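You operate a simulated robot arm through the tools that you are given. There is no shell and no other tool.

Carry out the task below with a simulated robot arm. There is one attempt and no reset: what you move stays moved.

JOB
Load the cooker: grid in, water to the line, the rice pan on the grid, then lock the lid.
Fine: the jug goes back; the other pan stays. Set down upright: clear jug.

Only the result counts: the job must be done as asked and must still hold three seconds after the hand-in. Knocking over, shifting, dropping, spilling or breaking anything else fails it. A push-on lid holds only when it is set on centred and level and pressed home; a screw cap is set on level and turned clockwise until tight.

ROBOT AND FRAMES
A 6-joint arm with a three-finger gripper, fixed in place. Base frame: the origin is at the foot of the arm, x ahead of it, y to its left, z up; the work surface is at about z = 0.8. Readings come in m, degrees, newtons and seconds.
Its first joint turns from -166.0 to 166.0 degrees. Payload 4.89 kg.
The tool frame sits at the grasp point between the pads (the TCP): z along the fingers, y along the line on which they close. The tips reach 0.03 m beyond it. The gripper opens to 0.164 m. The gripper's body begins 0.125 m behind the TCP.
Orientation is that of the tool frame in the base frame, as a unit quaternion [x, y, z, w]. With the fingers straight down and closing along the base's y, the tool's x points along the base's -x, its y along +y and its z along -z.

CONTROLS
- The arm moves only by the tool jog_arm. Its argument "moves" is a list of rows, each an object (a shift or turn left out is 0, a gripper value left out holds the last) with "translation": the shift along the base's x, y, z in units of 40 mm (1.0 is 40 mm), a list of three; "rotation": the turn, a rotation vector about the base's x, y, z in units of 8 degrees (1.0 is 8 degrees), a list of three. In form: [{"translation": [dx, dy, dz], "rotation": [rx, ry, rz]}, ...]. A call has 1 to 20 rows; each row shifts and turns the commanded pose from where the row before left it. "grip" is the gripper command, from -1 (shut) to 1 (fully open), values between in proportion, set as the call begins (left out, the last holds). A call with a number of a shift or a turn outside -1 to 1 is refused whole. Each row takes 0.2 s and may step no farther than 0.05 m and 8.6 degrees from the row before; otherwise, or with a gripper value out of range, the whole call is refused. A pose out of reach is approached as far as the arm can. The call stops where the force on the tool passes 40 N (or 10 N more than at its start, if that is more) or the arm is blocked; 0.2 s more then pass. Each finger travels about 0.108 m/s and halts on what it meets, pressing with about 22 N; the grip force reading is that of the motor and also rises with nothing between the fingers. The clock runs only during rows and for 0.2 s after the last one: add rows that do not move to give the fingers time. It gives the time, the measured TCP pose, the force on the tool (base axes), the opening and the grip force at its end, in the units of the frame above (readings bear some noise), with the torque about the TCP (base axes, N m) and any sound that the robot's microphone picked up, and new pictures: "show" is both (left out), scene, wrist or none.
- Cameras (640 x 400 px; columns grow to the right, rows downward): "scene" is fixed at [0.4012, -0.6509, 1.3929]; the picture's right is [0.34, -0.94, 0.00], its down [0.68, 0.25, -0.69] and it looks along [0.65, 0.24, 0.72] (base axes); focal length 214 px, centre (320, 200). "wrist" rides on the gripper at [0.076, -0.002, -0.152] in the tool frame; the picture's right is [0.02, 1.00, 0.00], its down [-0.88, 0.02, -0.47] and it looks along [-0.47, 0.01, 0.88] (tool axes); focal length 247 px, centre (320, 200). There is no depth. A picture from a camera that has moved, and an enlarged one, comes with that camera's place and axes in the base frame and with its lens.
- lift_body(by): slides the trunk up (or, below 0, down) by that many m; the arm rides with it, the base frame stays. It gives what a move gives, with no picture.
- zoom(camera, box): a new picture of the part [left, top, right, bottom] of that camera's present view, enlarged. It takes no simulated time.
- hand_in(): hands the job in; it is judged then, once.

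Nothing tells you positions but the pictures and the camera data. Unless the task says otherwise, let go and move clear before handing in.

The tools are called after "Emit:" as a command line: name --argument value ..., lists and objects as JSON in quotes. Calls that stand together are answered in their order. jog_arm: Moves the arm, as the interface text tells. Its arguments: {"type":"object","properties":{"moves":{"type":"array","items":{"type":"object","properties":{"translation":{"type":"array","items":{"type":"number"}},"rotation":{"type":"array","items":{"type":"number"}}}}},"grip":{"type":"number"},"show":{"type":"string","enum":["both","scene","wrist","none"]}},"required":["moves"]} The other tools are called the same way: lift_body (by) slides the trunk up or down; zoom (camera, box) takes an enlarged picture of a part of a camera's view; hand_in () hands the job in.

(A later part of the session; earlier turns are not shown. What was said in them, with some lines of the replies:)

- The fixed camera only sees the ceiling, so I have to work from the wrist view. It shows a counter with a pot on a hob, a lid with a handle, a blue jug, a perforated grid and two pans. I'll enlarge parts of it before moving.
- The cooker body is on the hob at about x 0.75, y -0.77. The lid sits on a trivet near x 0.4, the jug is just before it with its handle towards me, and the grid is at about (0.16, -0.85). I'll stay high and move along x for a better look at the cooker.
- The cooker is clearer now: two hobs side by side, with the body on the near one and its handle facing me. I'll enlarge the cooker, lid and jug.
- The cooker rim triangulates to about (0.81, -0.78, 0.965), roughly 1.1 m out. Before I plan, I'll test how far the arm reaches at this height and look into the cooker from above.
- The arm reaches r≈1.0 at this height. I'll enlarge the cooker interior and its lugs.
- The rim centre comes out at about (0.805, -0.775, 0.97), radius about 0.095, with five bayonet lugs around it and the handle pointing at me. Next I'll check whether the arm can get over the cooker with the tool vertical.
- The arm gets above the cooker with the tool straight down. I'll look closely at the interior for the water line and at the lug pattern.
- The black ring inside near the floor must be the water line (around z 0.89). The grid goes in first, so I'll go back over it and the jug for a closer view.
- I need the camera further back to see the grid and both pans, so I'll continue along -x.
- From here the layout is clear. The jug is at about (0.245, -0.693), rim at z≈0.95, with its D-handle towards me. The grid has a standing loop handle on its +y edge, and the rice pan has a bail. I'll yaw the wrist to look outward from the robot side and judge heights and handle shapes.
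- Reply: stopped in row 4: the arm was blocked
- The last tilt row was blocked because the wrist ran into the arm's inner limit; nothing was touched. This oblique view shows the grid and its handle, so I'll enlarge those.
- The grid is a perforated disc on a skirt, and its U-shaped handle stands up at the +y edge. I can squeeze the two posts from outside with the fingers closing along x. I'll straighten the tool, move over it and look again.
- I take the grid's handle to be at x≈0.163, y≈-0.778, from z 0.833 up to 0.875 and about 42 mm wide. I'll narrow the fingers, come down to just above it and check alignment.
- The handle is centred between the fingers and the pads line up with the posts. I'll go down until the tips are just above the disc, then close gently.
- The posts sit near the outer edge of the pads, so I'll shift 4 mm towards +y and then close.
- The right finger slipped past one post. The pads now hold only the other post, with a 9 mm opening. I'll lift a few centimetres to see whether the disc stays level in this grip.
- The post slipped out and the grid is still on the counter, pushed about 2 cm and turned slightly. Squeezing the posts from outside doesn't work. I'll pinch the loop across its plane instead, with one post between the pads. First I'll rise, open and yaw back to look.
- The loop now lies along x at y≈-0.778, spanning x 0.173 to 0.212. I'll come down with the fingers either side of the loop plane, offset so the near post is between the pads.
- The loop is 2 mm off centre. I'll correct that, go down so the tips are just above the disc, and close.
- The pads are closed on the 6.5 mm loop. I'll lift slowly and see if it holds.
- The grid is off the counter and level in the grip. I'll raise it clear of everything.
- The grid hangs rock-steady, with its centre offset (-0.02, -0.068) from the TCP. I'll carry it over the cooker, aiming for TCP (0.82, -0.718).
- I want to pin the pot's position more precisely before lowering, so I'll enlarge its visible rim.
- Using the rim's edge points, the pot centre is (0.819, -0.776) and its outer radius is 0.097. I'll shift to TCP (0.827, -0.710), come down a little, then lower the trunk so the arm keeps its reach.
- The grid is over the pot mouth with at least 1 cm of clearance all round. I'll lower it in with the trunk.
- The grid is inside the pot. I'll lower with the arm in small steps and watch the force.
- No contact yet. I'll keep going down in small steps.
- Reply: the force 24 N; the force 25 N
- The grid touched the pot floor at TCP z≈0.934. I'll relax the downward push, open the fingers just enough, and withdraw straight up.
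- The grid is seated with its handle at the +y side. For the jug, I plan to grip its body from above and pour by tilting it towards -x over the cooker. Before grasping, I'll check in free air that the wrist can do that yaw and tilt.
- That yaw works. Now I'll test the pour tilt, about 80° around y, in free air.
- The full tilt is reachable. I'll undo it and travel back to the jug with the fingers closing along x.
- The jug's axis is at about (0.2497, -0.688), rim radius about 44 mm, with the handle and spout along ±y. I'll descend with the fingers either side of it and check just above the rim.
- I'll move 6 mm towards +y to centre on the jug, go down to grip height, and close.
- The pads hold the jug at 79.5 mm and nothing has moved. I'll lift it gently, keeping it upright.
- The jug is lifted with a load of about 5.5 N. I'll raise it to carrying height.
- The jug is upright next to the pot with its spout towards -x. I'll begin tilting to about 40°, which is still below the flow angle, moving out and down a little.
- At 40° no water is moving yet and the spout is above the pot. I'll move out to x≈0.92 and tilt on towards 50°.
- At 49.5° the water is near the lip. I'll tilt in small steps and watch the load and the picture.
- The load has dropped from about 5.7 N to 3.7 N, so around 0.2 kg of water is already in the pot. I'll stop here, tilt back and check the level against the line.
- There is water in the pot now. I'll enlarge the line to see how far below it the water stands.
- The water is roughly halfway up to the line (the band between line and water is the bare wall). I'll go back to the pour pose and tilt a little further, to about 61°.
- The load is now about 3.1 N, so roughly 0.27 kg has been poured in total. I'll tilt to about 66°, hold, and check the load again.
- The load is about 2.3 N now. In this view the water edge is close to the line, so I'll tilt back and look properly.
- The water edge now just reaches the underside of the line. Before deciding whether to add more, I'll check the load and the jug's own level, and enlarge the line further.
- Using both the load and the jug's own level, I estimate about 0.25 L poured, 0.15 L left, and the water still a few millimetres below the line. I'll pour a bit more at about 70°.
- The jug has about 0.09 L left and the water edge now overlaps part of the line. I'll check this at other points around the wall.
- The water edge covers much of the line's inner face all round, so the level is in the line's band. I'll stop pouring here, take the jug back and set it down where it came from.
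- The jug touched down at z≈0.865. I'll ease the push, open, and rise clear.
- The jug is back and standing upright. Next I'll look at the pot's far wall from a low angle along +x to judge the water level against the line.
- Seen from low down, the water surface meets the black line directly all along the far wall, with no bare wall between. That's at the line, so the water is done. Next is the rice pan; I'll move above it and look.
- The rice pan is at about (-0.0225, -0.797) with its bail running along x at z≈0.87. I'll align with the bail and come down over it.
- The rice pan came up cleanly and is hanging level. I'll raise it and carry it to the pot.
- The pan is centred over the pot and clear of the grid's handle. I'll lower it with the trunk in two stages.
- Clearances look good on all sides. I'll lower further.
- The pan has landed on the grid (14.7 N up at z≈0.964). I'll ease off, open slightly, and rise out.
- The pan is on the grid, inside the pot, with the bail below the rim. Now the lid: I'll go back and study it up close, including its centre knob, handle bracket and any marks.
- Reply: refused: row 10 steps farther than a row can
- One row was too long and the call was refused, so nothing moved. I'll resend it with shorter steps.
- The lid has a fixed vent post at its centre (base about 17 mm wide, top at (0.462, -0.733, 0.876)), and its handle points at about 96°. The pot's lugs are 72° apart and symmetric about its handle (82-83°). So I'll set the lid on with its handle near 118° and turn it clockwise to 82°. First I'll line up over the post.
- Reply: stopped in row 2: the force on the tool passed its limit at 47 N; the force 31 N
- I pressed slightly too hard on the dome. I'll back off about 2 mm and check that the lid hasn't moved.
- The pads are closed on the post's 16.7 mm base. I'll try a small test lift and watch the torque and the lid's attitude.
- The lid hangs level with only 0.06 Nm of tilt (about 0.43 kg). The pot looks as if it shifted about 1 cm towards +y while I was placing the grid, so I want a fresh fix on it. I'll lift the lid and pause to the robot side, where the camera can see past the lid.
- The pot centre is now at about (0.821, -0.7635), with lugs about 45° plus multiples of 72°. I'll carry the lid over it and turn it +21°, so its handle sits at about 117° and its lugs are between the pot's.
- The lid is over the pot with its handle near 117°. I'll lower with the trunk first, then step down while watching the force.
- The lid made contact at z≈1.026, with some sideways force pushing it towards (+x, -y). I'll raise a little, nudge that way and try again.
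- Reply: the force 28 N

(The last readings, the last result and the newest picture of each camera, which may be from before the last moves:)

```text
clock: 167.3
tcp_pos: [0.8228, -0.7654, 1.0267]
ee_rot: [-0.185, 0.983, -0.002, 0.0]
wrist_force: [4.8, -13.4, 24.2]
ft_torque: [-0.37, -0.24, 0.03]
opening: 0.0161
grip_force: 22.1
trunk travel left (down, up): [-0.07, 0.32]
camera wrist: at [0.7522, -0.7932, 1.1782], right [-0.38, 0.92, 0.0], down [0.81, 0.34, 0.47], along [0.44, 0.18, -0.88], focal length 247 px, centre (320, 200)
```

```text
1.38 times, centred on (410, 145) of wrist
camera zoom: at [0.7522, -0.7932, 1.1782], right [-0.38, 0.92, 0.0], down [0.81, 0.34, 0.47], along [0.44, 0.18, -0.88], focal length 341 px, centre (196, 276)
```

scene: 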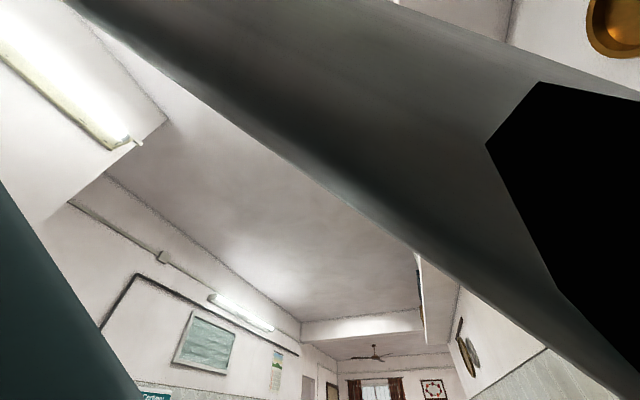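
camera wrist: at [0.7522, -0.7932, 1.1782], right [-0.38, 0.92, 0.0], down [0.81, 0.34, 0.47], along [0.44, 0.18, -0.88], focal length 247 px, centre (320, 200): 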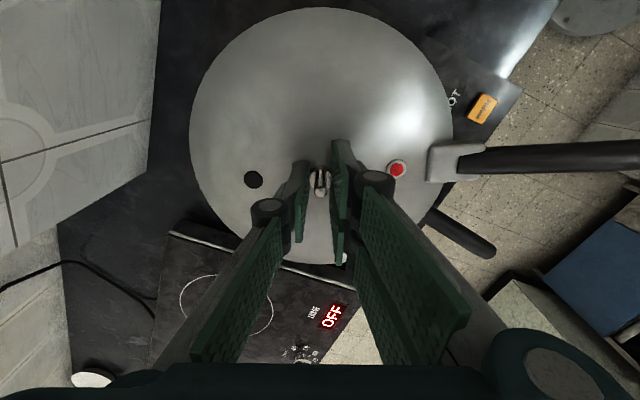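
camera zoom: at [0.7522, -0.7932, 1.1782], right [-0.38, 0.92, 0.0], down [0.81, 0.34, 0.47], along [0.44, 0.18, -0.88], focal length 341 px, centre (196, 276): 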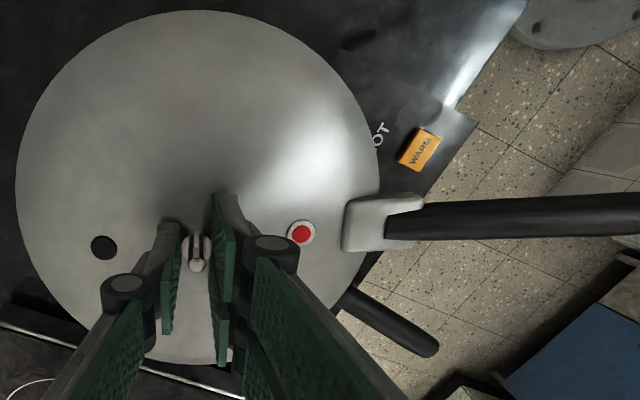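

Emit:
jog_arm --moves '[{"translation": [0, 0, 0.04]}, {}]' --show "none"

Emit:
jog_arm --moves '[{"translation": [0, 0, 0.04]}, {}]' --show "none"

Emit:
jog_arm --moves '[{"translation": [0, 0, 0.04]}, {}]' --show "none"

```text
clock: 167.9
tcp_pos: [0.8228, -0.764, 1.0265]
ee_rot: [-0.185, 0.983, -0.002, 0.0]
wrist_force: [-4.4, -3.7, 7.1]
ft_torque: [-0.05, 0.08, 0.03]
opening: 0.0158
grip_force: 22.4
trunk travel left (down, up): [-0.07, 0.32]
```

```text
clock: 168.5
tcp_pos: [0.8245, -0.7659, 1.0263]
ee_rot: [-0.186, 0.983, -0.002, -0.001]
wrist_force: [-2.7, 1.0, -11.1]
ft_torque: [-0.05, 0.14, 0.04]
opening: 0.016
grip_force: 22.2
trunk travel left (down, up): [-0.07, 0.32]
```

```text
clock: 169.1
tcp_pos: [0.8227, -0.7652, 1.0273]
ee_rot: [-0.185, 0.983, -0.002, -0.001]
wrist_force: [0.5, 0.9, -17.7]
ft_torque: [-0.05, -0.03, -0.01]
opening: 0.016
grip_force: 22.1
trunk travel left (down, up): [-0.07, 0.32]
```

Pulling up is held at exactly about 13.5 N over the lid's weight, which looks like the weight of the whole pot. So the lid already appears to be seated and hooked on. I'll lower to unload it and read the forces.

Emit:
jog_arm --moves '[{"translation": [0, 0, -0.05]}, {}]' --show "none"

Emit:
jog_arm --moves '[{"translation": [0, 0, -0.03]}, {}]' --show "wrist"

Emit:
zoom --camera "wrist" --box '[400, 120, 560, 280]'

```text
clock: 169.7
tcp_pos: [0.8238, -0.7643, 1.0277]
ee_rot: [-0.184, 0.983, -0.002, 0.0]
wrist_force: [0.6, -5.0, -5.0]
ft_torque: [-0.21, 0.08, -0.01]
opening: 0.016
grip_force: 22.0
trunk travel left (down, up): [-0.07, 0.32]
```

```text
clock: 170.3
tcp_pos: [0.824, -0.7642, 1.0268]
ee_rot: [-0.185, 0.983, -0.002, -0.001]
wrist_force: [8.1, -7.6, 11.5]
ft_torque: [-0.08, -0.37, -0.04]
opening: 0.016
grip_force: 22.1
trunk travel left (down, up): [-0.07, 0.32]
camera wrist: at [0.7527, -0.7926, 1.1785], right [-0.38, 0.92, 0.0], down [0.81, 0.34, 0.47], along [0.44, 0.18, -0.88], focal length 247 px, centre (320, 200)
```

wrist: 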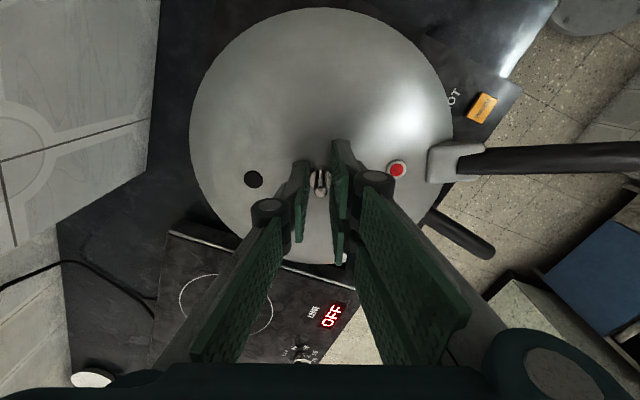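

```text
2.50 times, centred on (480, 200) of wrist
camera zoom: at [0.7527, -0.7926, 1.1785], right [-0.38, 0.92, 0.0], down [0.81, 0.34, 0.47], along [0.44, 0.18, -0.88], focal length 617 px, centre (-80, 200)
```

zoom: 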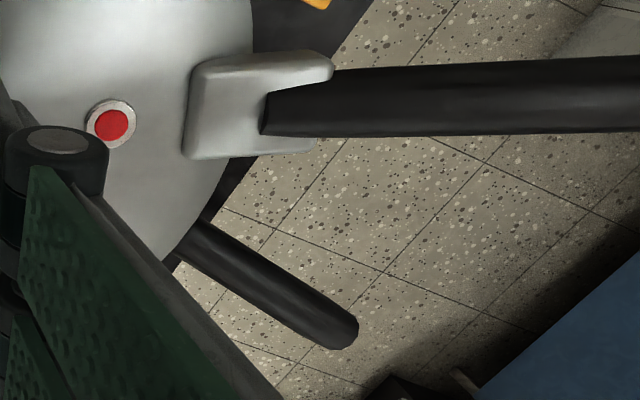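

Emit:
jog_arm --moves '[{"translation": [-0.02, 0, 0.03]}, {}]' --show "none"

Emit:
jog_arm --moves '[{"rotation": [0, 0, -0.4]}, {"rotation": [0, 0, -0.4]}, {}]' --show "wrist"

Emit:
zoom --camera "wrist" --box '[180, 0, 640, 290]'

```text
clock: 170.9
tcp_pos: [0.8216, -0.7628, 1.027]
ee_rot: [-0.185, 0.983, -0.002, 0.0]
wrist_force: [8.1, -1.8, 3.9]
ft_torque: [-0.01, -0.33, 0.0]
opening: 0.0161
grip_force: 22.2
trunk travel left (down, up): [-0.07, 0.32]
```

```text
clock: 171.7
tcp_pos: [0.8233, -0.7653, 1.0267]
ee_rot: [-0.13, 0.992, -0.002, -0.001]
wrist_force: [-0.7, 0.9, -15.7]
ft_torque: [-0.03, 0.18, 0.05]
opening: 0.0161
grip_force: 22.3
trunk travel left (down, up): [-0.07, 0.32]
camera wrist: at [0.7496, -0.786, 1.1786], right [-0.28, 0.96, 0.0], down [0.85, 0.25, 0.47], along [0.45, 0.13, -0.88], focal length 247 px, centre (320, 200)
```

wrist: 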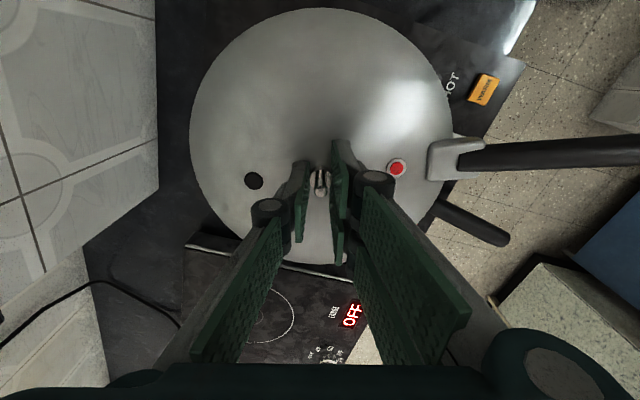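

```text
1.38 times, centred on (410, 145) of wrist
camera zoom: at [0.7496, -0.786, 1.1786], right [-0.28, 0.96, 0.0], down [0.85, 0.25, 0.47], along [0.45, 0.13, -0.88], focal length 341 px, centre (196, 276)
```

zoom: 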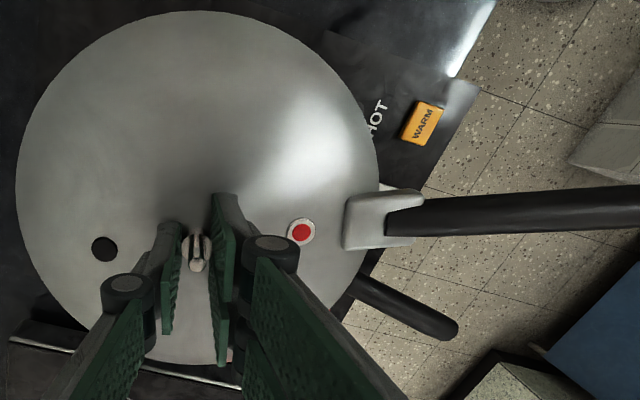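

The lid turned relative to the pot, and the force shows it being drawn downward as if by a bayonet ramp. I'll follow it down slightly and keep turning clockwise.

Emit:
jog_arm --moves '[{"translation": [0, 0, -0.05]}, {}]' --show "none"

Emit:
jog_arm --moves '[{"rotation": [0, 0, -0.4]}, {"rotation": [0, 0, -0.4]}, {}]' --show "none"

Emit:
jog_arm --moves '[{"rotation": [0, 0, -0.4]}, {"rotation": [0, 0, -0.4]}, {}]' --show "wrist"

Emit:
zoom --camera "wrist" --box '[180, 0, 640, 290]'

```text
clock: 172.3
tcp_pos: [0.8218, -0.7647, 1.0271]
ee_rot: [-0.13, 0.992, -0.002, -0.001]
wrist_force: [7.8, -6.4, 11.5]
ft_torque: [-0.27, -0.18, -0.02]
opening: 0.0159
grip_force: 21.6
trunk travel left (down, up): [-0.07, 0.32]
```

```text
clock: 173.1
tcp_pos: [0.821, -0.7644, 1.0266]
ee_rot: [-0.074, 0.997, -0.002, -0.001]
wrist_force: [-1.1, -12.4, 14.6]
ft_torque: [-0.3, -0.02, 0.01]
opening: 0.0162
grip_force: 21.8
trunk travel left (down, up): [-0.07, 0.32]
```

```text
clock: 173.9
tcp_pos: [0.8221, -0.7634, 1.0262]
ee_rot: [-0.018, 1.0, -0.002, -0.001]
wrist_force: [-6.8, -3.7, 7.0]
ft_torque: [-0.07, 0.24, 0.01]
opening: 0.016
grip_force: 22.3
trunk travel left (down, up): [-0.07, 0.32]
camera wrist: at [0.7457, -0.7674, 1.1781], right [-0.06, 1.0, 0.0], down [0.88, 0.05, 0.47], along [0.47, 0.02, -0.88], focal length 247 px, centre (320, 200)
```

wrist: 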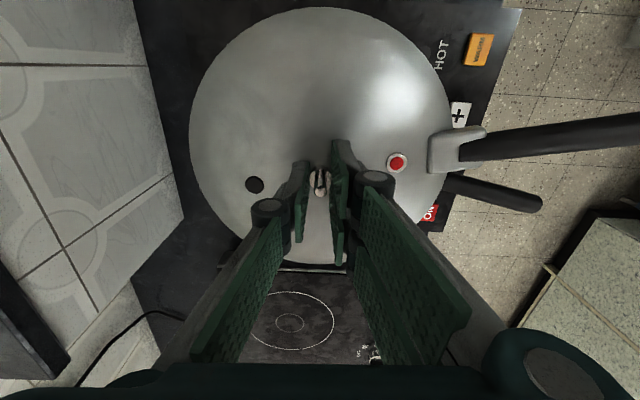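

```text
1.38 times, centred on (410, 145) of wrist
camera zoom: at [0.7457, -0.7674, 1.1781], right [-0.06, 1.0, 0.0], down [0.88, 0.05, 0.47], along [0.47, 0.02, -0.88], focal length 341 px, centre (196, 276)
```

zoom: 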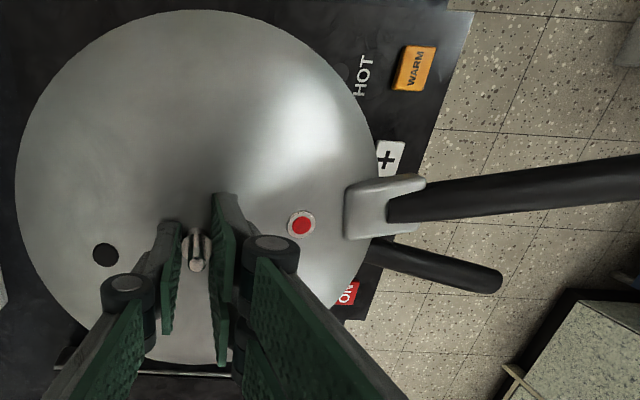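

The lid has turned to about 104° (the grip slipped about 6°), and the pot has stayed put. I'll unload a little and continue clockwise.

Emit:
jog_arm --moves '[{"translation": [0, 0, 0.025]}, {"rotation": [0, 0, -0.4]}, {"rotation": [0, 0, -0.4]}, {"rotation": [0, 0, -0.4]}, {}]' --show "wrist"

Emit:
zoom --camera "wrist" --box '[180, 0, 640, 290]'

```text
clock: 175.1
tcp_pos: [0.8224, -0.765, 1.0257]
ee_rot: [0.064, 0.998, -0.001, -0.001]
wrist_force: [3.5, 2.0, -9.6]
ft_torque: [-0.03, -0.19, -0.02]
opening: 0.0161
grip_force: 22.0
trunk travel left (down, up): [-0.07, 0.32]
camera wrist: at [0.7474, -0.755, 1.1782], right [0.11, 0.99, 0.0], down [0.88, -0.09, 0.47], along [0.47, -0.05, -0.88], focal length 247 px, centre (320, 200)
```

wrist: 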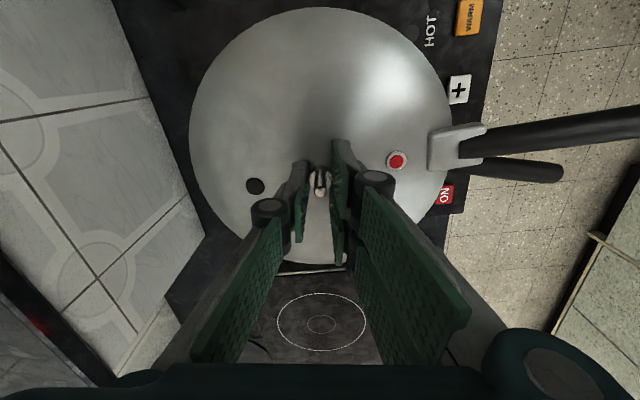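

```text
1.38 times, centred on (410, 145) of wrist
camera zoom: at [0.7474, -0.755, 1.1782], right [0.11, 0.99, 0.0], down [0.88, -0.09, 0.47], along [0.47, -0.05, -0.88], focal length 341 px, centre (196, 276)
```

zoom: 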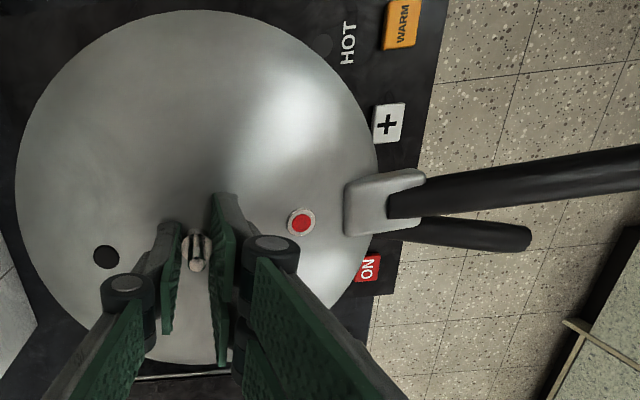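

Emit:
jog_arm --moves '[{"rotation": [0, 0, -0.4]}, {"rotation": [0, 0, -0.4]}, {"rotation": [0, 0, -0.4]}, {"rotation": [0, 0, -0.3]}, {}]' --show "wrist"

Emit:
zoom --camera "wrist" --box '[180, 0, 640, 290]'

```text
clock: 176.3
tcp_pos: [0.8221, -0.7653, 1.0256]
ee_rot: [0.17, 0.985, -0.001, -0.002]
wrist_force: [0.3, 0.5, -10.1]
ft_torque: [-0.04, 0.0, 0.02]
opening: 0.0162
grip_force: 22.1
trunk travel left (down, up): [-0.07, 0.32]
camera wrist: at [0.7505, -0.7403, 1.1782], right [0.31, 0.95, 0.0], down [0.84, -0.27, 0.47], along [0.45, -0.15, -0.88], focal length 247 px, centre (320, 200)
```

wrist: 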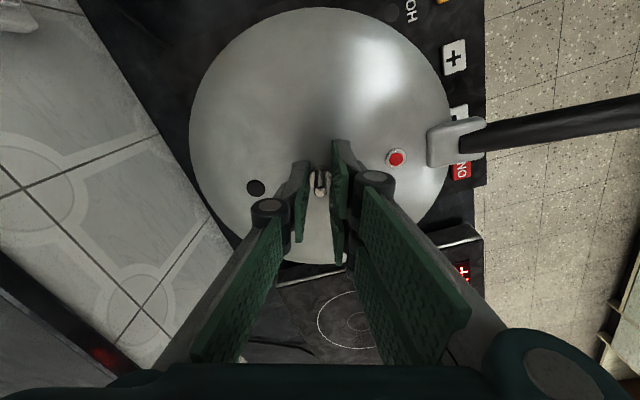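

```text
1.38 times, centred on (410, 145) of wrist
camera zoom: at [0.7505, -0.7403, 1.1782], right [0.31, 0.95, 0.0], down [0.84, -0.27, 0.47], along [0.45, -0.15, -0.88], focal length 341 px, centre (196, 276)
```

zoom: 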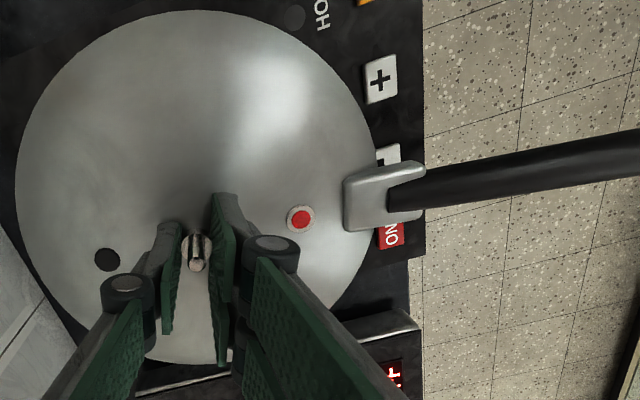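

The handles are nearly one above the other now (lid about 85°, pot about 81°). I'll turn a few more degrees towards the stop.

Emit:
jog_arm --moves '[{"rotation": [0, 0, -0.3]}, {"rotation": [0, 0, -0.3]}, {}]' --show "wrist"

Emit:
zoom --camera "wrist" --box '[180, 0, 640, 290]'

```text
clock: 177.1
tcp_pos: [0.8228, -0.7643, 1.0267]
ee_rot: [0.211, 0.978, -0.002, 0.0]
wrist_force: [-0.5, -6.5, -3.0]
ft_torque: [-0.15, 0.06, -0.03]
opening: 0.0159
grip_force: 22.5
trunk travel left (down, up): [-0.07, 0.32]
camera wrist: at [0.7527, -0.7341, 1.1782], right [0.39, 0.92, 0.0], down [0.81, -0.34, 0.47], along [0.43, -0.19, -0.88], focal length 247 px, centre (320, 200)
```

wrist: 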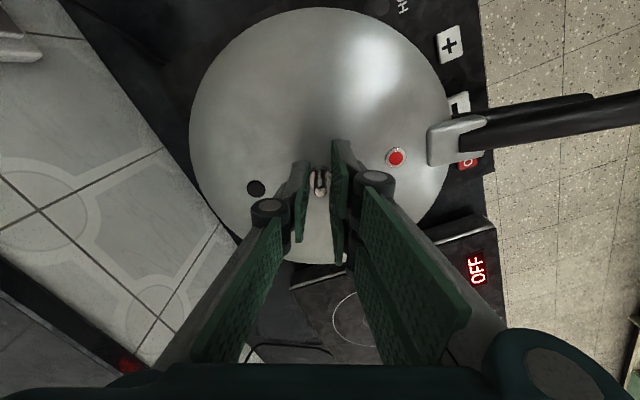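

```text
1.38 times, centred on (410, 145) of wrist
camera zoom: at [0.7527, -0.7341, 1.1782], right [0.39, 0.92, 0.0], down [0.81, -0.34, 0.47], along [0.43, -0.19, -0.88], focal length 341 px, centre (196, 276)
```

zoom: 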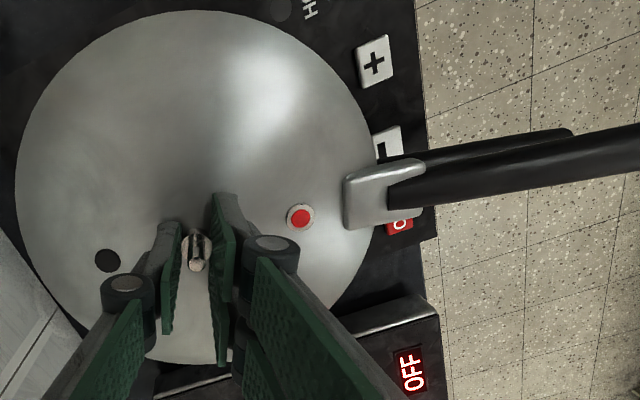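

The lid handle is at about 81.3° and the pot handle at about 80°. I'll turn slightly more to see whether it reaches a stop.

Emit:
jog_arm --moves '[{"rotation": [0, 0, -0.3]}, {"rotation": [0, 0, -0.3]}, {}]' --show "wrist"

Emit:
zoom --camera "wrist" --box '[180, 0, 640, 290]'

```text
clock: 177.9
tcp_pos: [0.8239, -0.7642, 1.0261]
ee_rot: [0.251, 0.968, -0.001, -0.002]
wrist_force: [4.3, -2.8, 0.5]
ft_torque: [-0.2, -0.04, -0.02]
opening: 0.0159
grip_force: 22.2
trunk travel left (down, up): [-0.07, 0.32]
camera wrist: at [0.7557, -0.7279, 1.1782], right [0.47, 0.88, 0.0], down [0.78, -0.41, 0.47], along [0.42, -0.22, -0.88], focal length 247 px, centre (320, 200)
```

wrist: 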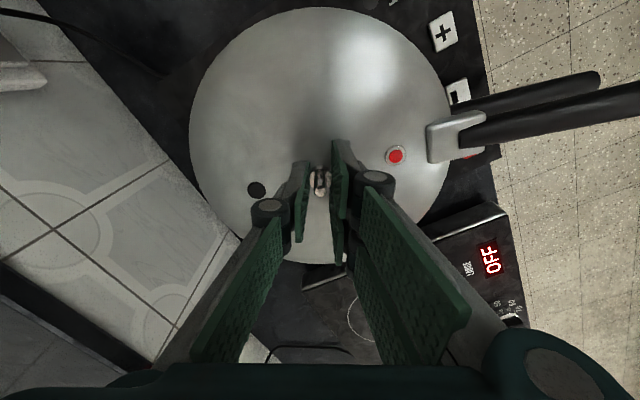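

```text
1.38 times, centred on (410, 145) of wrist
camera zoom: at [0.7557, -0.7279, 1.1782], right [0.47, 0.88, 0.0], down [0.78, -0.41, 0.47], along [0.42, -0.22, -0.88], focal length 341 px, centre (196, 276)
```

zoom: 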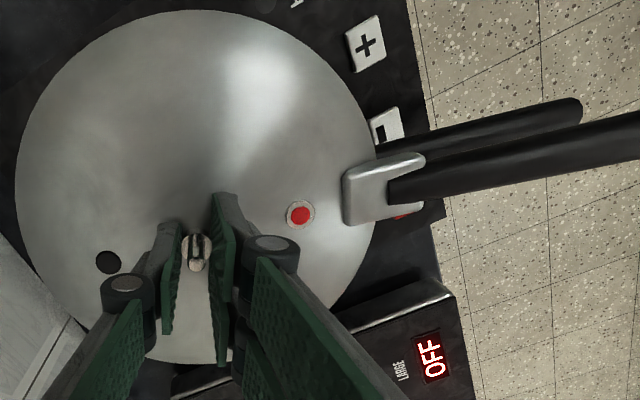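

The lid and pot handles are now both at about 78°. One more small turn will show whether the lid is at its stop, in which case the pot would follow.

Emit:
jog_arm --moves '[{"rotation": [0, 0, -0.3]}, {"rotation": [0, 0, -0.3]}, {}]' --show "wrist"

Emit:
zoom --camera "wrist" --box '[180, 0, 640, 290]'

```text
clock: 178.7
tcp_pos: [0.8214, -0.7646, 1.0264]
ee_rot: [0.291, 0.957, -0.001, 0.0]
wrist_force: [-5.5, 3.7, 0.0]
ft_torque: [0.24, 0.29, -0.05]
opening: 0.0159
grip_force: 21.8
trunk travel left (down, up): [-0.07, 0.32]
camera wrist: at [0.7589, -0.7223, 1.1782], right [0.54, 0.84, 0.0], down [0.74, -0.47, 0.47], along [0.4, -0.26, -0.88], focal length 247 px, centre (320, 200)
```

wrist: 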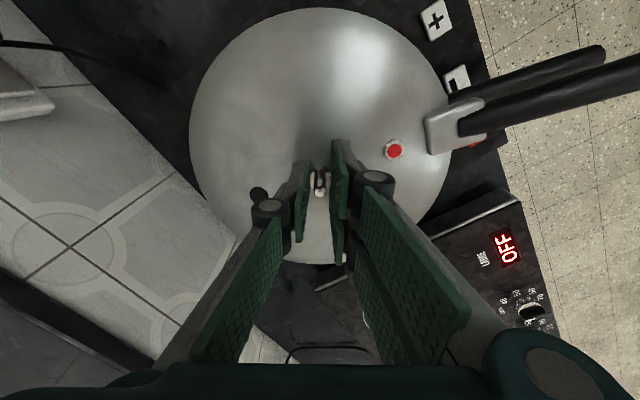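

```text
1.38 times, centred on (410, 145) of wrist
camera zoom: at [0.7589, -0.7223, 1.1782], right [0.54, 0.84, 0.0], down [0.74, -0.47, 0.47], along [0.4, -0.26, -0.88], focal length 341 px, centre (196, 276)
```

zoom: 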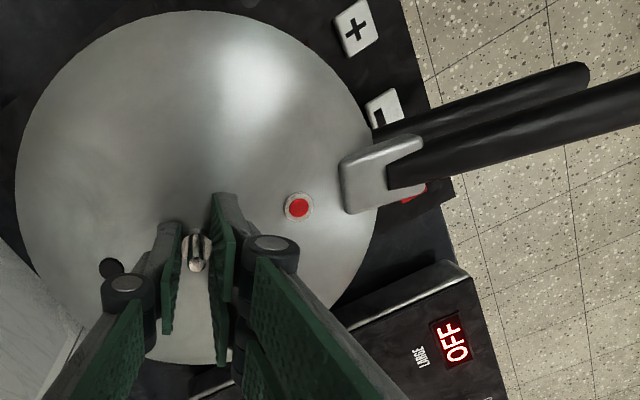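

The last turn only slipped in the grip: the lid is against its stop with its handle right over the pot's handle. I'll release it, rise clear, and inspect the fit.

Emit:
jog_arm --moves '[{}, {}, {}]' --grip -0.5 --show "none"

Emit:
jog_arm --moves '[{"translation": [0, 0, 0.2]}, {"translation": [0, 0, 0.5]}, {"translation": [0, 0, 0.9]}, {"translation": [0, 0, 0.9]}, {}]' --show "none"

Emit:
lift_body --by 0.13

Emit:
jog_arm --moves '[{"rotation": [0, 0, 0.8]}, {"rotation": [0, 0, 0.8]}, {"rotation": [0, 0, 0.8]}, {"rotation": [0, 0, 0.8]}, {"rotation": [0, 0, 0.8]}, {"rotation": [0, 0, 0.2]}, {}]' --show "wrist"

Emit:
zoom --camera "wrist" --box '[220, 40, 460, 200]'

```text
clock: 179.5
tcp_pos: [0.8222, -0.7647, 1.0272]
ee_rot: [0.292, 0.956, -0.002, -0.001]
wrist_force: [0.7, -0.4, -0.1]
ft_torque: [-0.03, -0.02, -0.01]
opening: 0.041
grip_force: 0.1
trunk travel left (down, up): [-0.07, 0.32]
```

```text
clock: 180.7
tcp_pos: [0.8205, -0.7652, 1.1286]
ee_rot: [0.291, 0.957, -0.001, -0.001]
wrist_force: [0.1, 0.2, 0.5]
ft_torque: [0.01, -0.02, 0.0]
opening: 0.0411
grip_force: 0.1
trunk travel left (down, up): [-0.07, 0.32]
```

```text
clock: 182.3
tcp_pos: [0.8209, -0.7657, 1.2577]
ee_rot: [0.291, 0.957, -0.001, -0.001]
wrist_force: [-0.3, 0.2, 0.1]
ft_torque: [0.03, 0.0, -0.05]
opening: 0.0412
grip_force: 0.0
trunk travel left (down, up): [-0.2, 0.19]
```

```text
clock: 183.9
tcp_pos: [0.8181, -0.7651, 1.2594]
ee_rot: [0.001, 1.0, -0.002, -0.001]
wrist_force: [0.5, -1.1, 0.9]
ft_torque: [-0.03, -0.02, -0.02]
opening: 0.0411
grip_force: 0.0
trunk travel left (down, up): [-0.2, 0.19]
camera wrist: at [0.7432, -0.7657, 1.4106], right [-0.02, 1.0, 0.0], down [0.88, 0.02, 0.47], along [0.47, 0.01, -0.88], focal length 247 px, centre (320, 200)
```

wrist: 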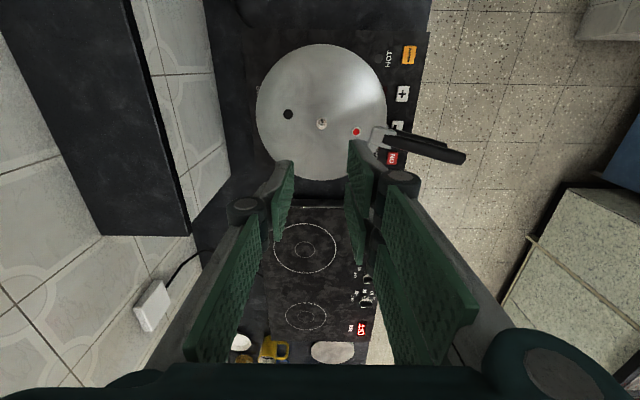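

```text
2.50 times, centred on (340, 120) of wrist
camera zoom: at [0.7432, -0.7657, 1.4106], right [-0.02, 1.0, 0.0], down [0.88, 0.02, 0.47], along [0.47, 0.01, -0.88], focal length 617 px, centre (270, 400)
```

zoom: 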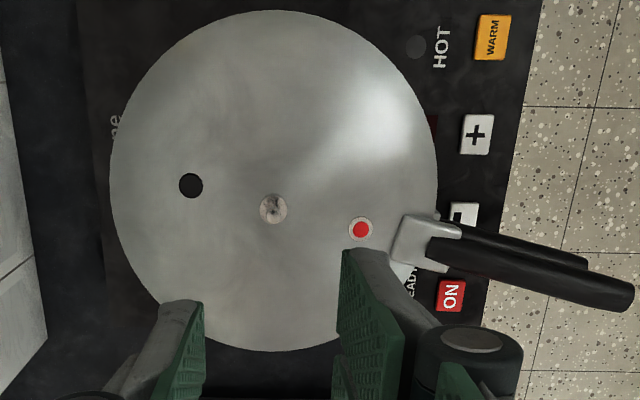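

Seen from above, the lid is centred and its handle lies directly over the pot's handle (both about 78.2°). I'll drop back and look at the lid from the side to confirm it is level and seated.

Emit:
jog_arm --moves '[{"translation": [-1, 0, 0]}, {"translation": [-1, 0, 0]}, {"translation": [-1, 0, 0]}, {"translation": [-1, 0, 0]}, {"translation": [-1, 0, 0]}, {"translation": [-1, 0, 0]}, {"translation": [-1, -0.1, 0], "rotation": [0, -0.8, 0]}, {"translation": [-1, -0.1, -0.3], "rotation": [0, -0.8, 0]}, {"translation": [-1, -0.1, -0.5], "rotation": [0, -0.8, 0]}, {"translation": [-0.8, -0.1, -0.8], "rotation": [0, -0.8, 0]}, {"translation": [-0.5, -0.1, -0.9], "rotation": [0, -0.8, 0]}, {"translation": [0, 0, -0.9], "rotation": [0, -0.8, 0]}, {"translation": [0, 0, -0.8]}, {}]' --show "wrist"

```text
clock: 186.9
tcp_pos: [0.4079, -0.7842, 1.0901]
ee_rot: [0.004, 0.945, -0.001, 0.327]
wrist_force: [0.9, 0.3, 0.2]
ft_torque: [0.08, -0.04, 0.03]
opening: 0.0407
grip_force: 0.0
trunk travel left (down, up): [-0.2, 0.19]
camera wrist: at [0.2548, -0.7847, 1.1604], right [-0.01, 1.0, -0.01], down [0.4, 0.02, 0.92], along [0.92, 0.01, -0.4], focal length 247 px, centre (320, 200)
```

wrist: 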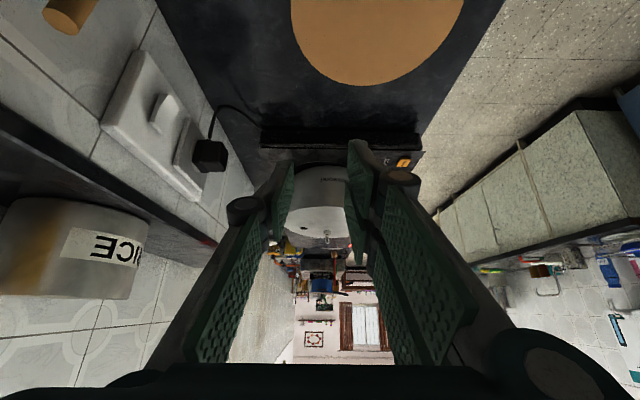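

Emit:
jog_arm --moves '[{"translation": [0, 0, -0.5]}, {}, {}, {}]' --grip 1 --show "none"

Emit:
zoom --camera "wrist" --box '[250, 130, 430, 260]'

Emit:
zoom --camera "wrist" --box '[270, 160, 390, 240]'

```text
clock: 187.9
tcp_pos: [0.4086, -0.7851, 1.0709]
ee_rot: [0.002, 0.945, -0.001, 0.328]
wrist_force: [-0.5, 0.5, 0.3]
ft_torque: [0.01, -0.02, 0.01]
opening: 0.1642
grip_force: 0.0
trunk travel left (down, up): [-0.2, 0.19]
```

```text
3.08 times, centred on (340, 195) of wrist
camera zoom: at [0.2543, -0.7853, 1.1415], right [-0.01, 1.0, -0.01], down [0.4, 0.02, 0.92], along [0.92, 0.01, -0.4], focal length 760 px, centre (258, 215)
```

zoom: 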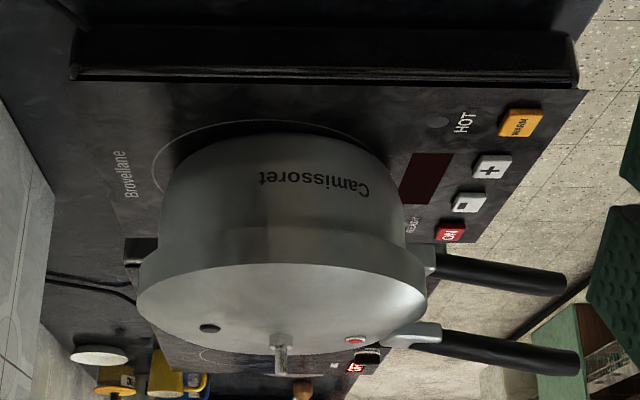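

```text
5.00 times, centred on (330, 200) of wrist
camera zoom: at [0.2543, -0.7853, 1.1415], right [-0.01, 1.0, -0.01], down [0.4, 0.02, 0.92], along [0.92, 0.01, -0.4], focal length 1235 px, centre (270, 200)
```

zoom: 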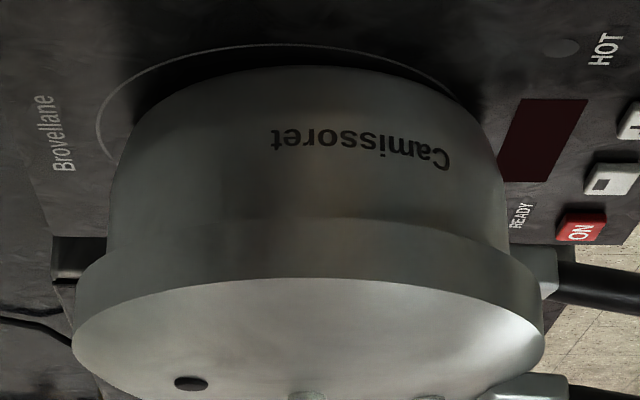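

The lid is on with its skirt over the rim. I'll compare the left and right edges at high zoom to see whether it is level.

Emit:
zoom --camera "wrist" --box '[270, 195, 310, 235]'

Emit:
zoom --camera "wrist" --box '[360, 195, 400, 240]'

Emit:
zoom --camera "wrist" --box '[280, 195, 400, 250]'

```text
10.00 times, centred on (290, 215) of wrist
camera zoom: at [0.2543, -0.7853, 1.1415], right [-0.01, 1.0, -0.01], down [0.4, 0.02, 0.92], along [0.92, 0.01, -0.4], focal length 2470 px, centre (620, 50)
```

zoom: 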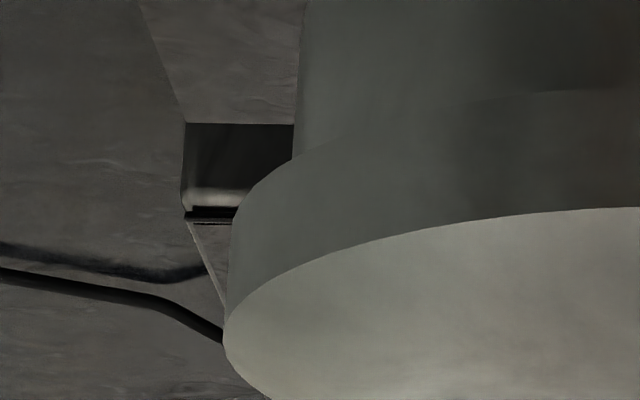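

```text
8.89 times, centred on (380, 218) of wrist
camera zoom: at [0.2543, -0.7853, 1.1415], right [-0.01, 1.0, -0.01], down [0.4, 0.02, 0.92], along [0.92, 0.01, -0.4], focal length 2195 px, centre (-213, 44)
```

zoom: 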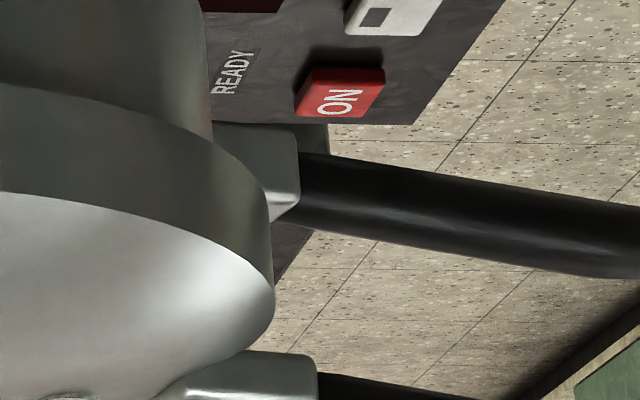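

```text
5.33 times, centred on (340, 222) of wrist
camera zoom: at [0.2543, -0.7853, 1.1415], right [-0.01, 1.0, -0.01], down [0.4, 0.02, 0.92], along [0.92, 0.01, -0.4], focal length 1317 px, centre (213, 80)
```

zoom: 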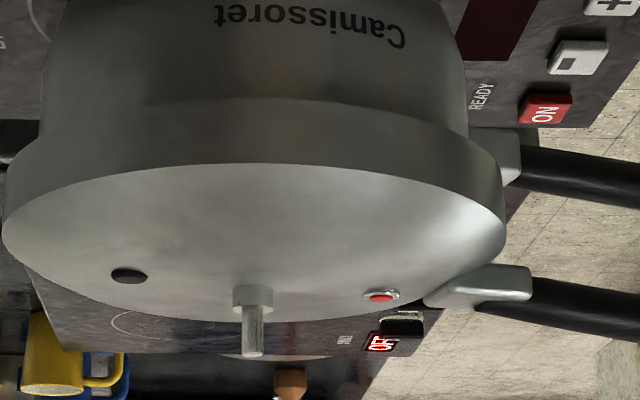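

The hole and the red indicator are at the same height (0.991 and 0.992), so the lid is level, and it is centred. To be sure the turn is complete without twisting the pot, I'll squeeze the two stacked handles lightly between the fingers so they line up exactly. I'm moving over them now.

Emit:
jog_arm --moves '[{"translation": [0.2, 0.2, 0.9], "rotation": [0, 0.96, 0]}, {"translation": [0.3, 0.3, 0.9], "rotation": [0, 0.96, 0]}, {"translation": [0.4, 0.4, 0.8], "rotation": [0, 0.96, 0]}, {"translation": [0.7, 0.4, 0.5], "rotation": [0, 0.96, 0]}, {"translation": [0.8, 0.4, 0.2], "rotation": [0, 0.95, 0]}, {"translation": [0.8, 0.3, 0], "rotation": [0, 0, -0.98]}, {"translation": [0.8, 0.3, 0], "rotation": [0, 0, -0.98]}, {"translation": [0.8, 0.3, 0], "rotation": [0, 0, -0.98]}, {"translation": [0.8, 0.3, 0], "rotation": [0, 0, -0.98]}, {"translation": [0.8, 0.3, 0], "rotation": [0, 0, -0.98]}, {"translation": [0.8, 0.3, 0], "rotation": [0, 0, -0.98]}, {"translation": [0.8, 0.3, 0], "rotation": [0, 0, -0.98]}, {"translation": [0.8, 0.3, 0], "rotation": [0, 0, -0.98]}, {"translation": [0.8, 0.3, 0], "rotation": [0, 0, -0.98]}, {"translation": [0.8, 0.3, 0], "rotation": [0, 0, -0.98]}, {"translation": [0.8, 0.25, 0], "rotation": [0, 0, -0.98]}, {"translation": [0.1, 0, 0], "rotation": [0, 0, -0.98]}, {"rotation": [0, 0, -0.97]}, {}]' --grip -0.2 --show "wrist"

Emit:
zoom --camera "wrist" --box '[220, 20, 420, 200]'

```text
clock: 191.9
tcp_pos: [0.86, -0.5868, 1.2017]
ee_rot: [0.778, 0.628, -0.002, -0.001]
wrist_force: [-0.6, -0.1, 0.1]
ft_torque: [0.01, 0.0, 0.0]
opening: 0.0659
grip_force: 0.1
trunk travel left (down, up): [-0.2, 0.19]
camera wrist: at [0.8759, -0.5121, 1.3536], right [0.98, -0.19, 0.0], down [-0.17, -0.87, 0.47], along [-0.09, -0.46, -0.88], focal length 247 px, centre (320, 200)
```

wrist: 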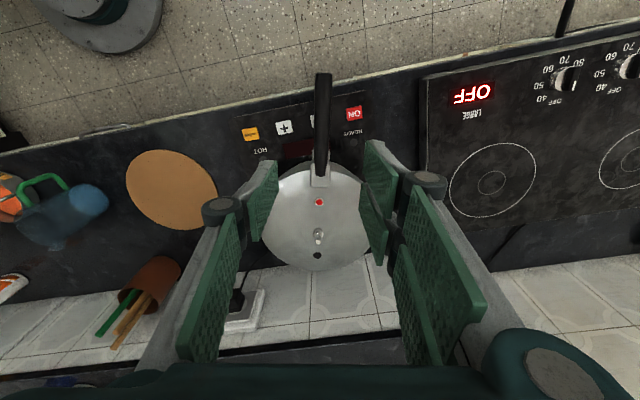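

```text
2.22 times, centred on (320, 110) of wrist
camera zoom: at [0.8759, -0.5121, 1.3536], right [0.98, -0.19, 0.0], down [-0.17, -0.87, 0.47], along [-0.09, -0.46, -0.88], focal length 549 px, centre (320, 400)
```

zoom: 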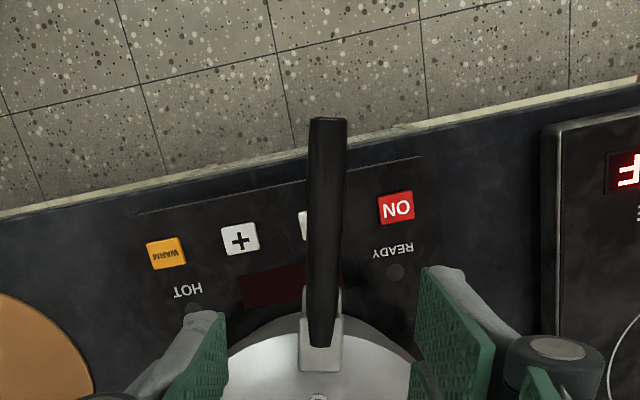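

From directly above, the lid handle fully hides the pot handle, so the two are aligned within about half a degree and no squeeze is needed. I'll back away and check the jug, orange pan and counter one last time.

Emit:
jog_arm --moves '[{"translation": [-0.8, 0, 0.3], "rotation": [0, 0, 0.9]}, {"translation": [-0.9, 0, 0.3], "rotation": [0, 0, 0.7]}, {"translation": [-1, 0, 0]}, {"translation": [-1, 0, 0]}, {"translation": [-1, 0, 0]}, {"translation": [-1, 0, 0]}, {"translation": [-1, 0, 0]}, {"translation": [-1, 0, 0]}, {"translation": [-1, 0, 0]}, {"translation": [-1, 0, 0]}, {"translation": [-1, 0, 0]}, {"translation": [-1, 0, 0]}, {"translation": [-0.8, 0, 0]}, {}]' --show "wrist"

Emit:
zoom --camera "wrist" --box '[60, 20, 340, 200]'

Emit:
zoom --camera "wrist" --box '[380, 40, 640, 240]'

```text
clock: 194.9
tcp_pos: [0.3566, -0.5911, 1.2247]
ee_rot: [0.702, 0.712, -0.001, -0.001]
wrist_force: [0.6, 0.3, -0.1]
ft_torque: [-0.02, -0.1, 0.02]
opening: 0.0658
grip_force: 0.0
trunk travel left (down, up): [-0.2, 0.19]
camera wrist: at [0.3559, -0.5139, 1.3767], right [1.0, 0.03, 0.0], down [0.03, -0.88, 0.47], along [0.01, -0.47, -0.88], focal length 247 px, centre (320, 200)
```

wrist: 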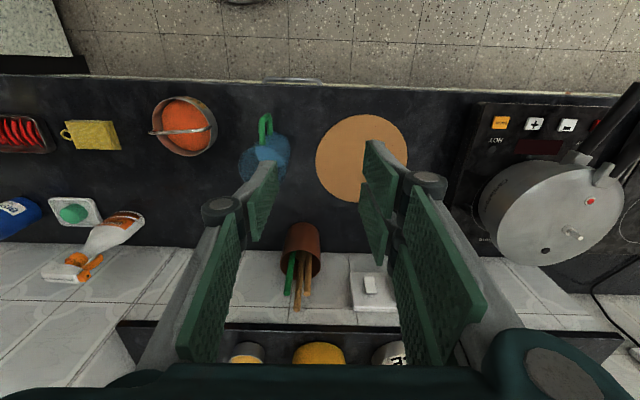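

```text
2.22 times, centred on (200, 110) of wrist
camera zoom: at [0.3559, -0.5139, 1.3767], right [1.0, 0.03, 0.0], down [0.03, -0.88, 0.47], along [0.01, -0.47, -0.88], focal length 549 px, centre (587, 400)
```

zoom: 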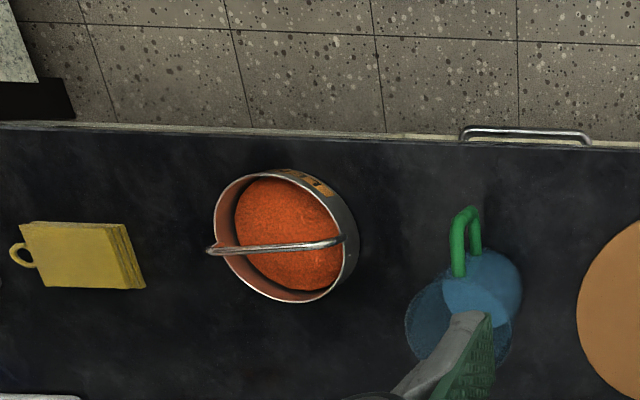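

```text
2.00 times, centred on (510, 140) of wrist
camera zoom: at [0.3559, -0.5139, 1.3767], right [1.0, 0.03, 0.0], down [0.03, -0.88, 0.47], along [0.01, -0.47, -0.88], focal length 494 px, centre (-60, 320)
```

zoom: 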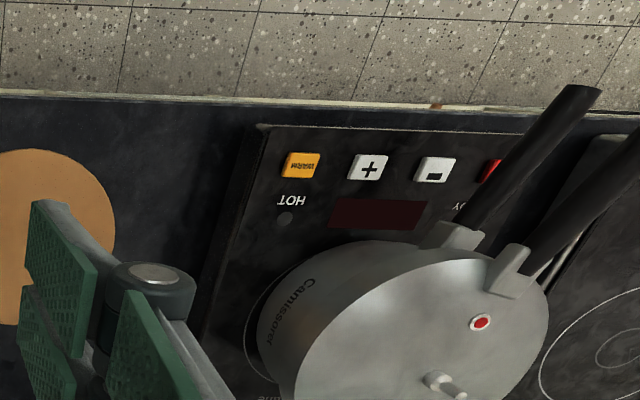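

The counter looks right: the jug is upright in its place, the orange pan is untouched, and nothing is spilled. The grid, water and rice pan are in the cooker, with the lid turned home and its handle over the pot's. The gripper is clear, so I'm handing in.

Emit:
hand_in

```text
The job is handed in.
```

I handed the job in with the cooker loaded as asked. The hand-in gave no verdict, so I can't say how it was judged.

- **Grid:** it is flat on the pot floor with its handle at the side nearest me. My first grip on its handle slipped and slid it about 2 cm along the counter; the second grip held.
- **Water:** the surface meets the black line in the pot, seen from a low angle with no bare wall showing between them. I poured in three stages, checking the level after each.
- **Rice pan:** it sits on the grid with its bail just below the pot rim.
- **Lid:** it is level and centred. I turned it clockwise until it stopped, with its handle directly over the pot's handle. I heard no click and did not try lifting it again after turning.
- **Jug and other pan:** the jug is upright where it started, with a little water left in it. I did not touch the orange pan.

The pot itself moved about 1 cm towards me on the hob, probably while I was placing the grid, and it turned a few degrees when I locked the lid. I saw no spills, and nothing else looked out of place in my last check.
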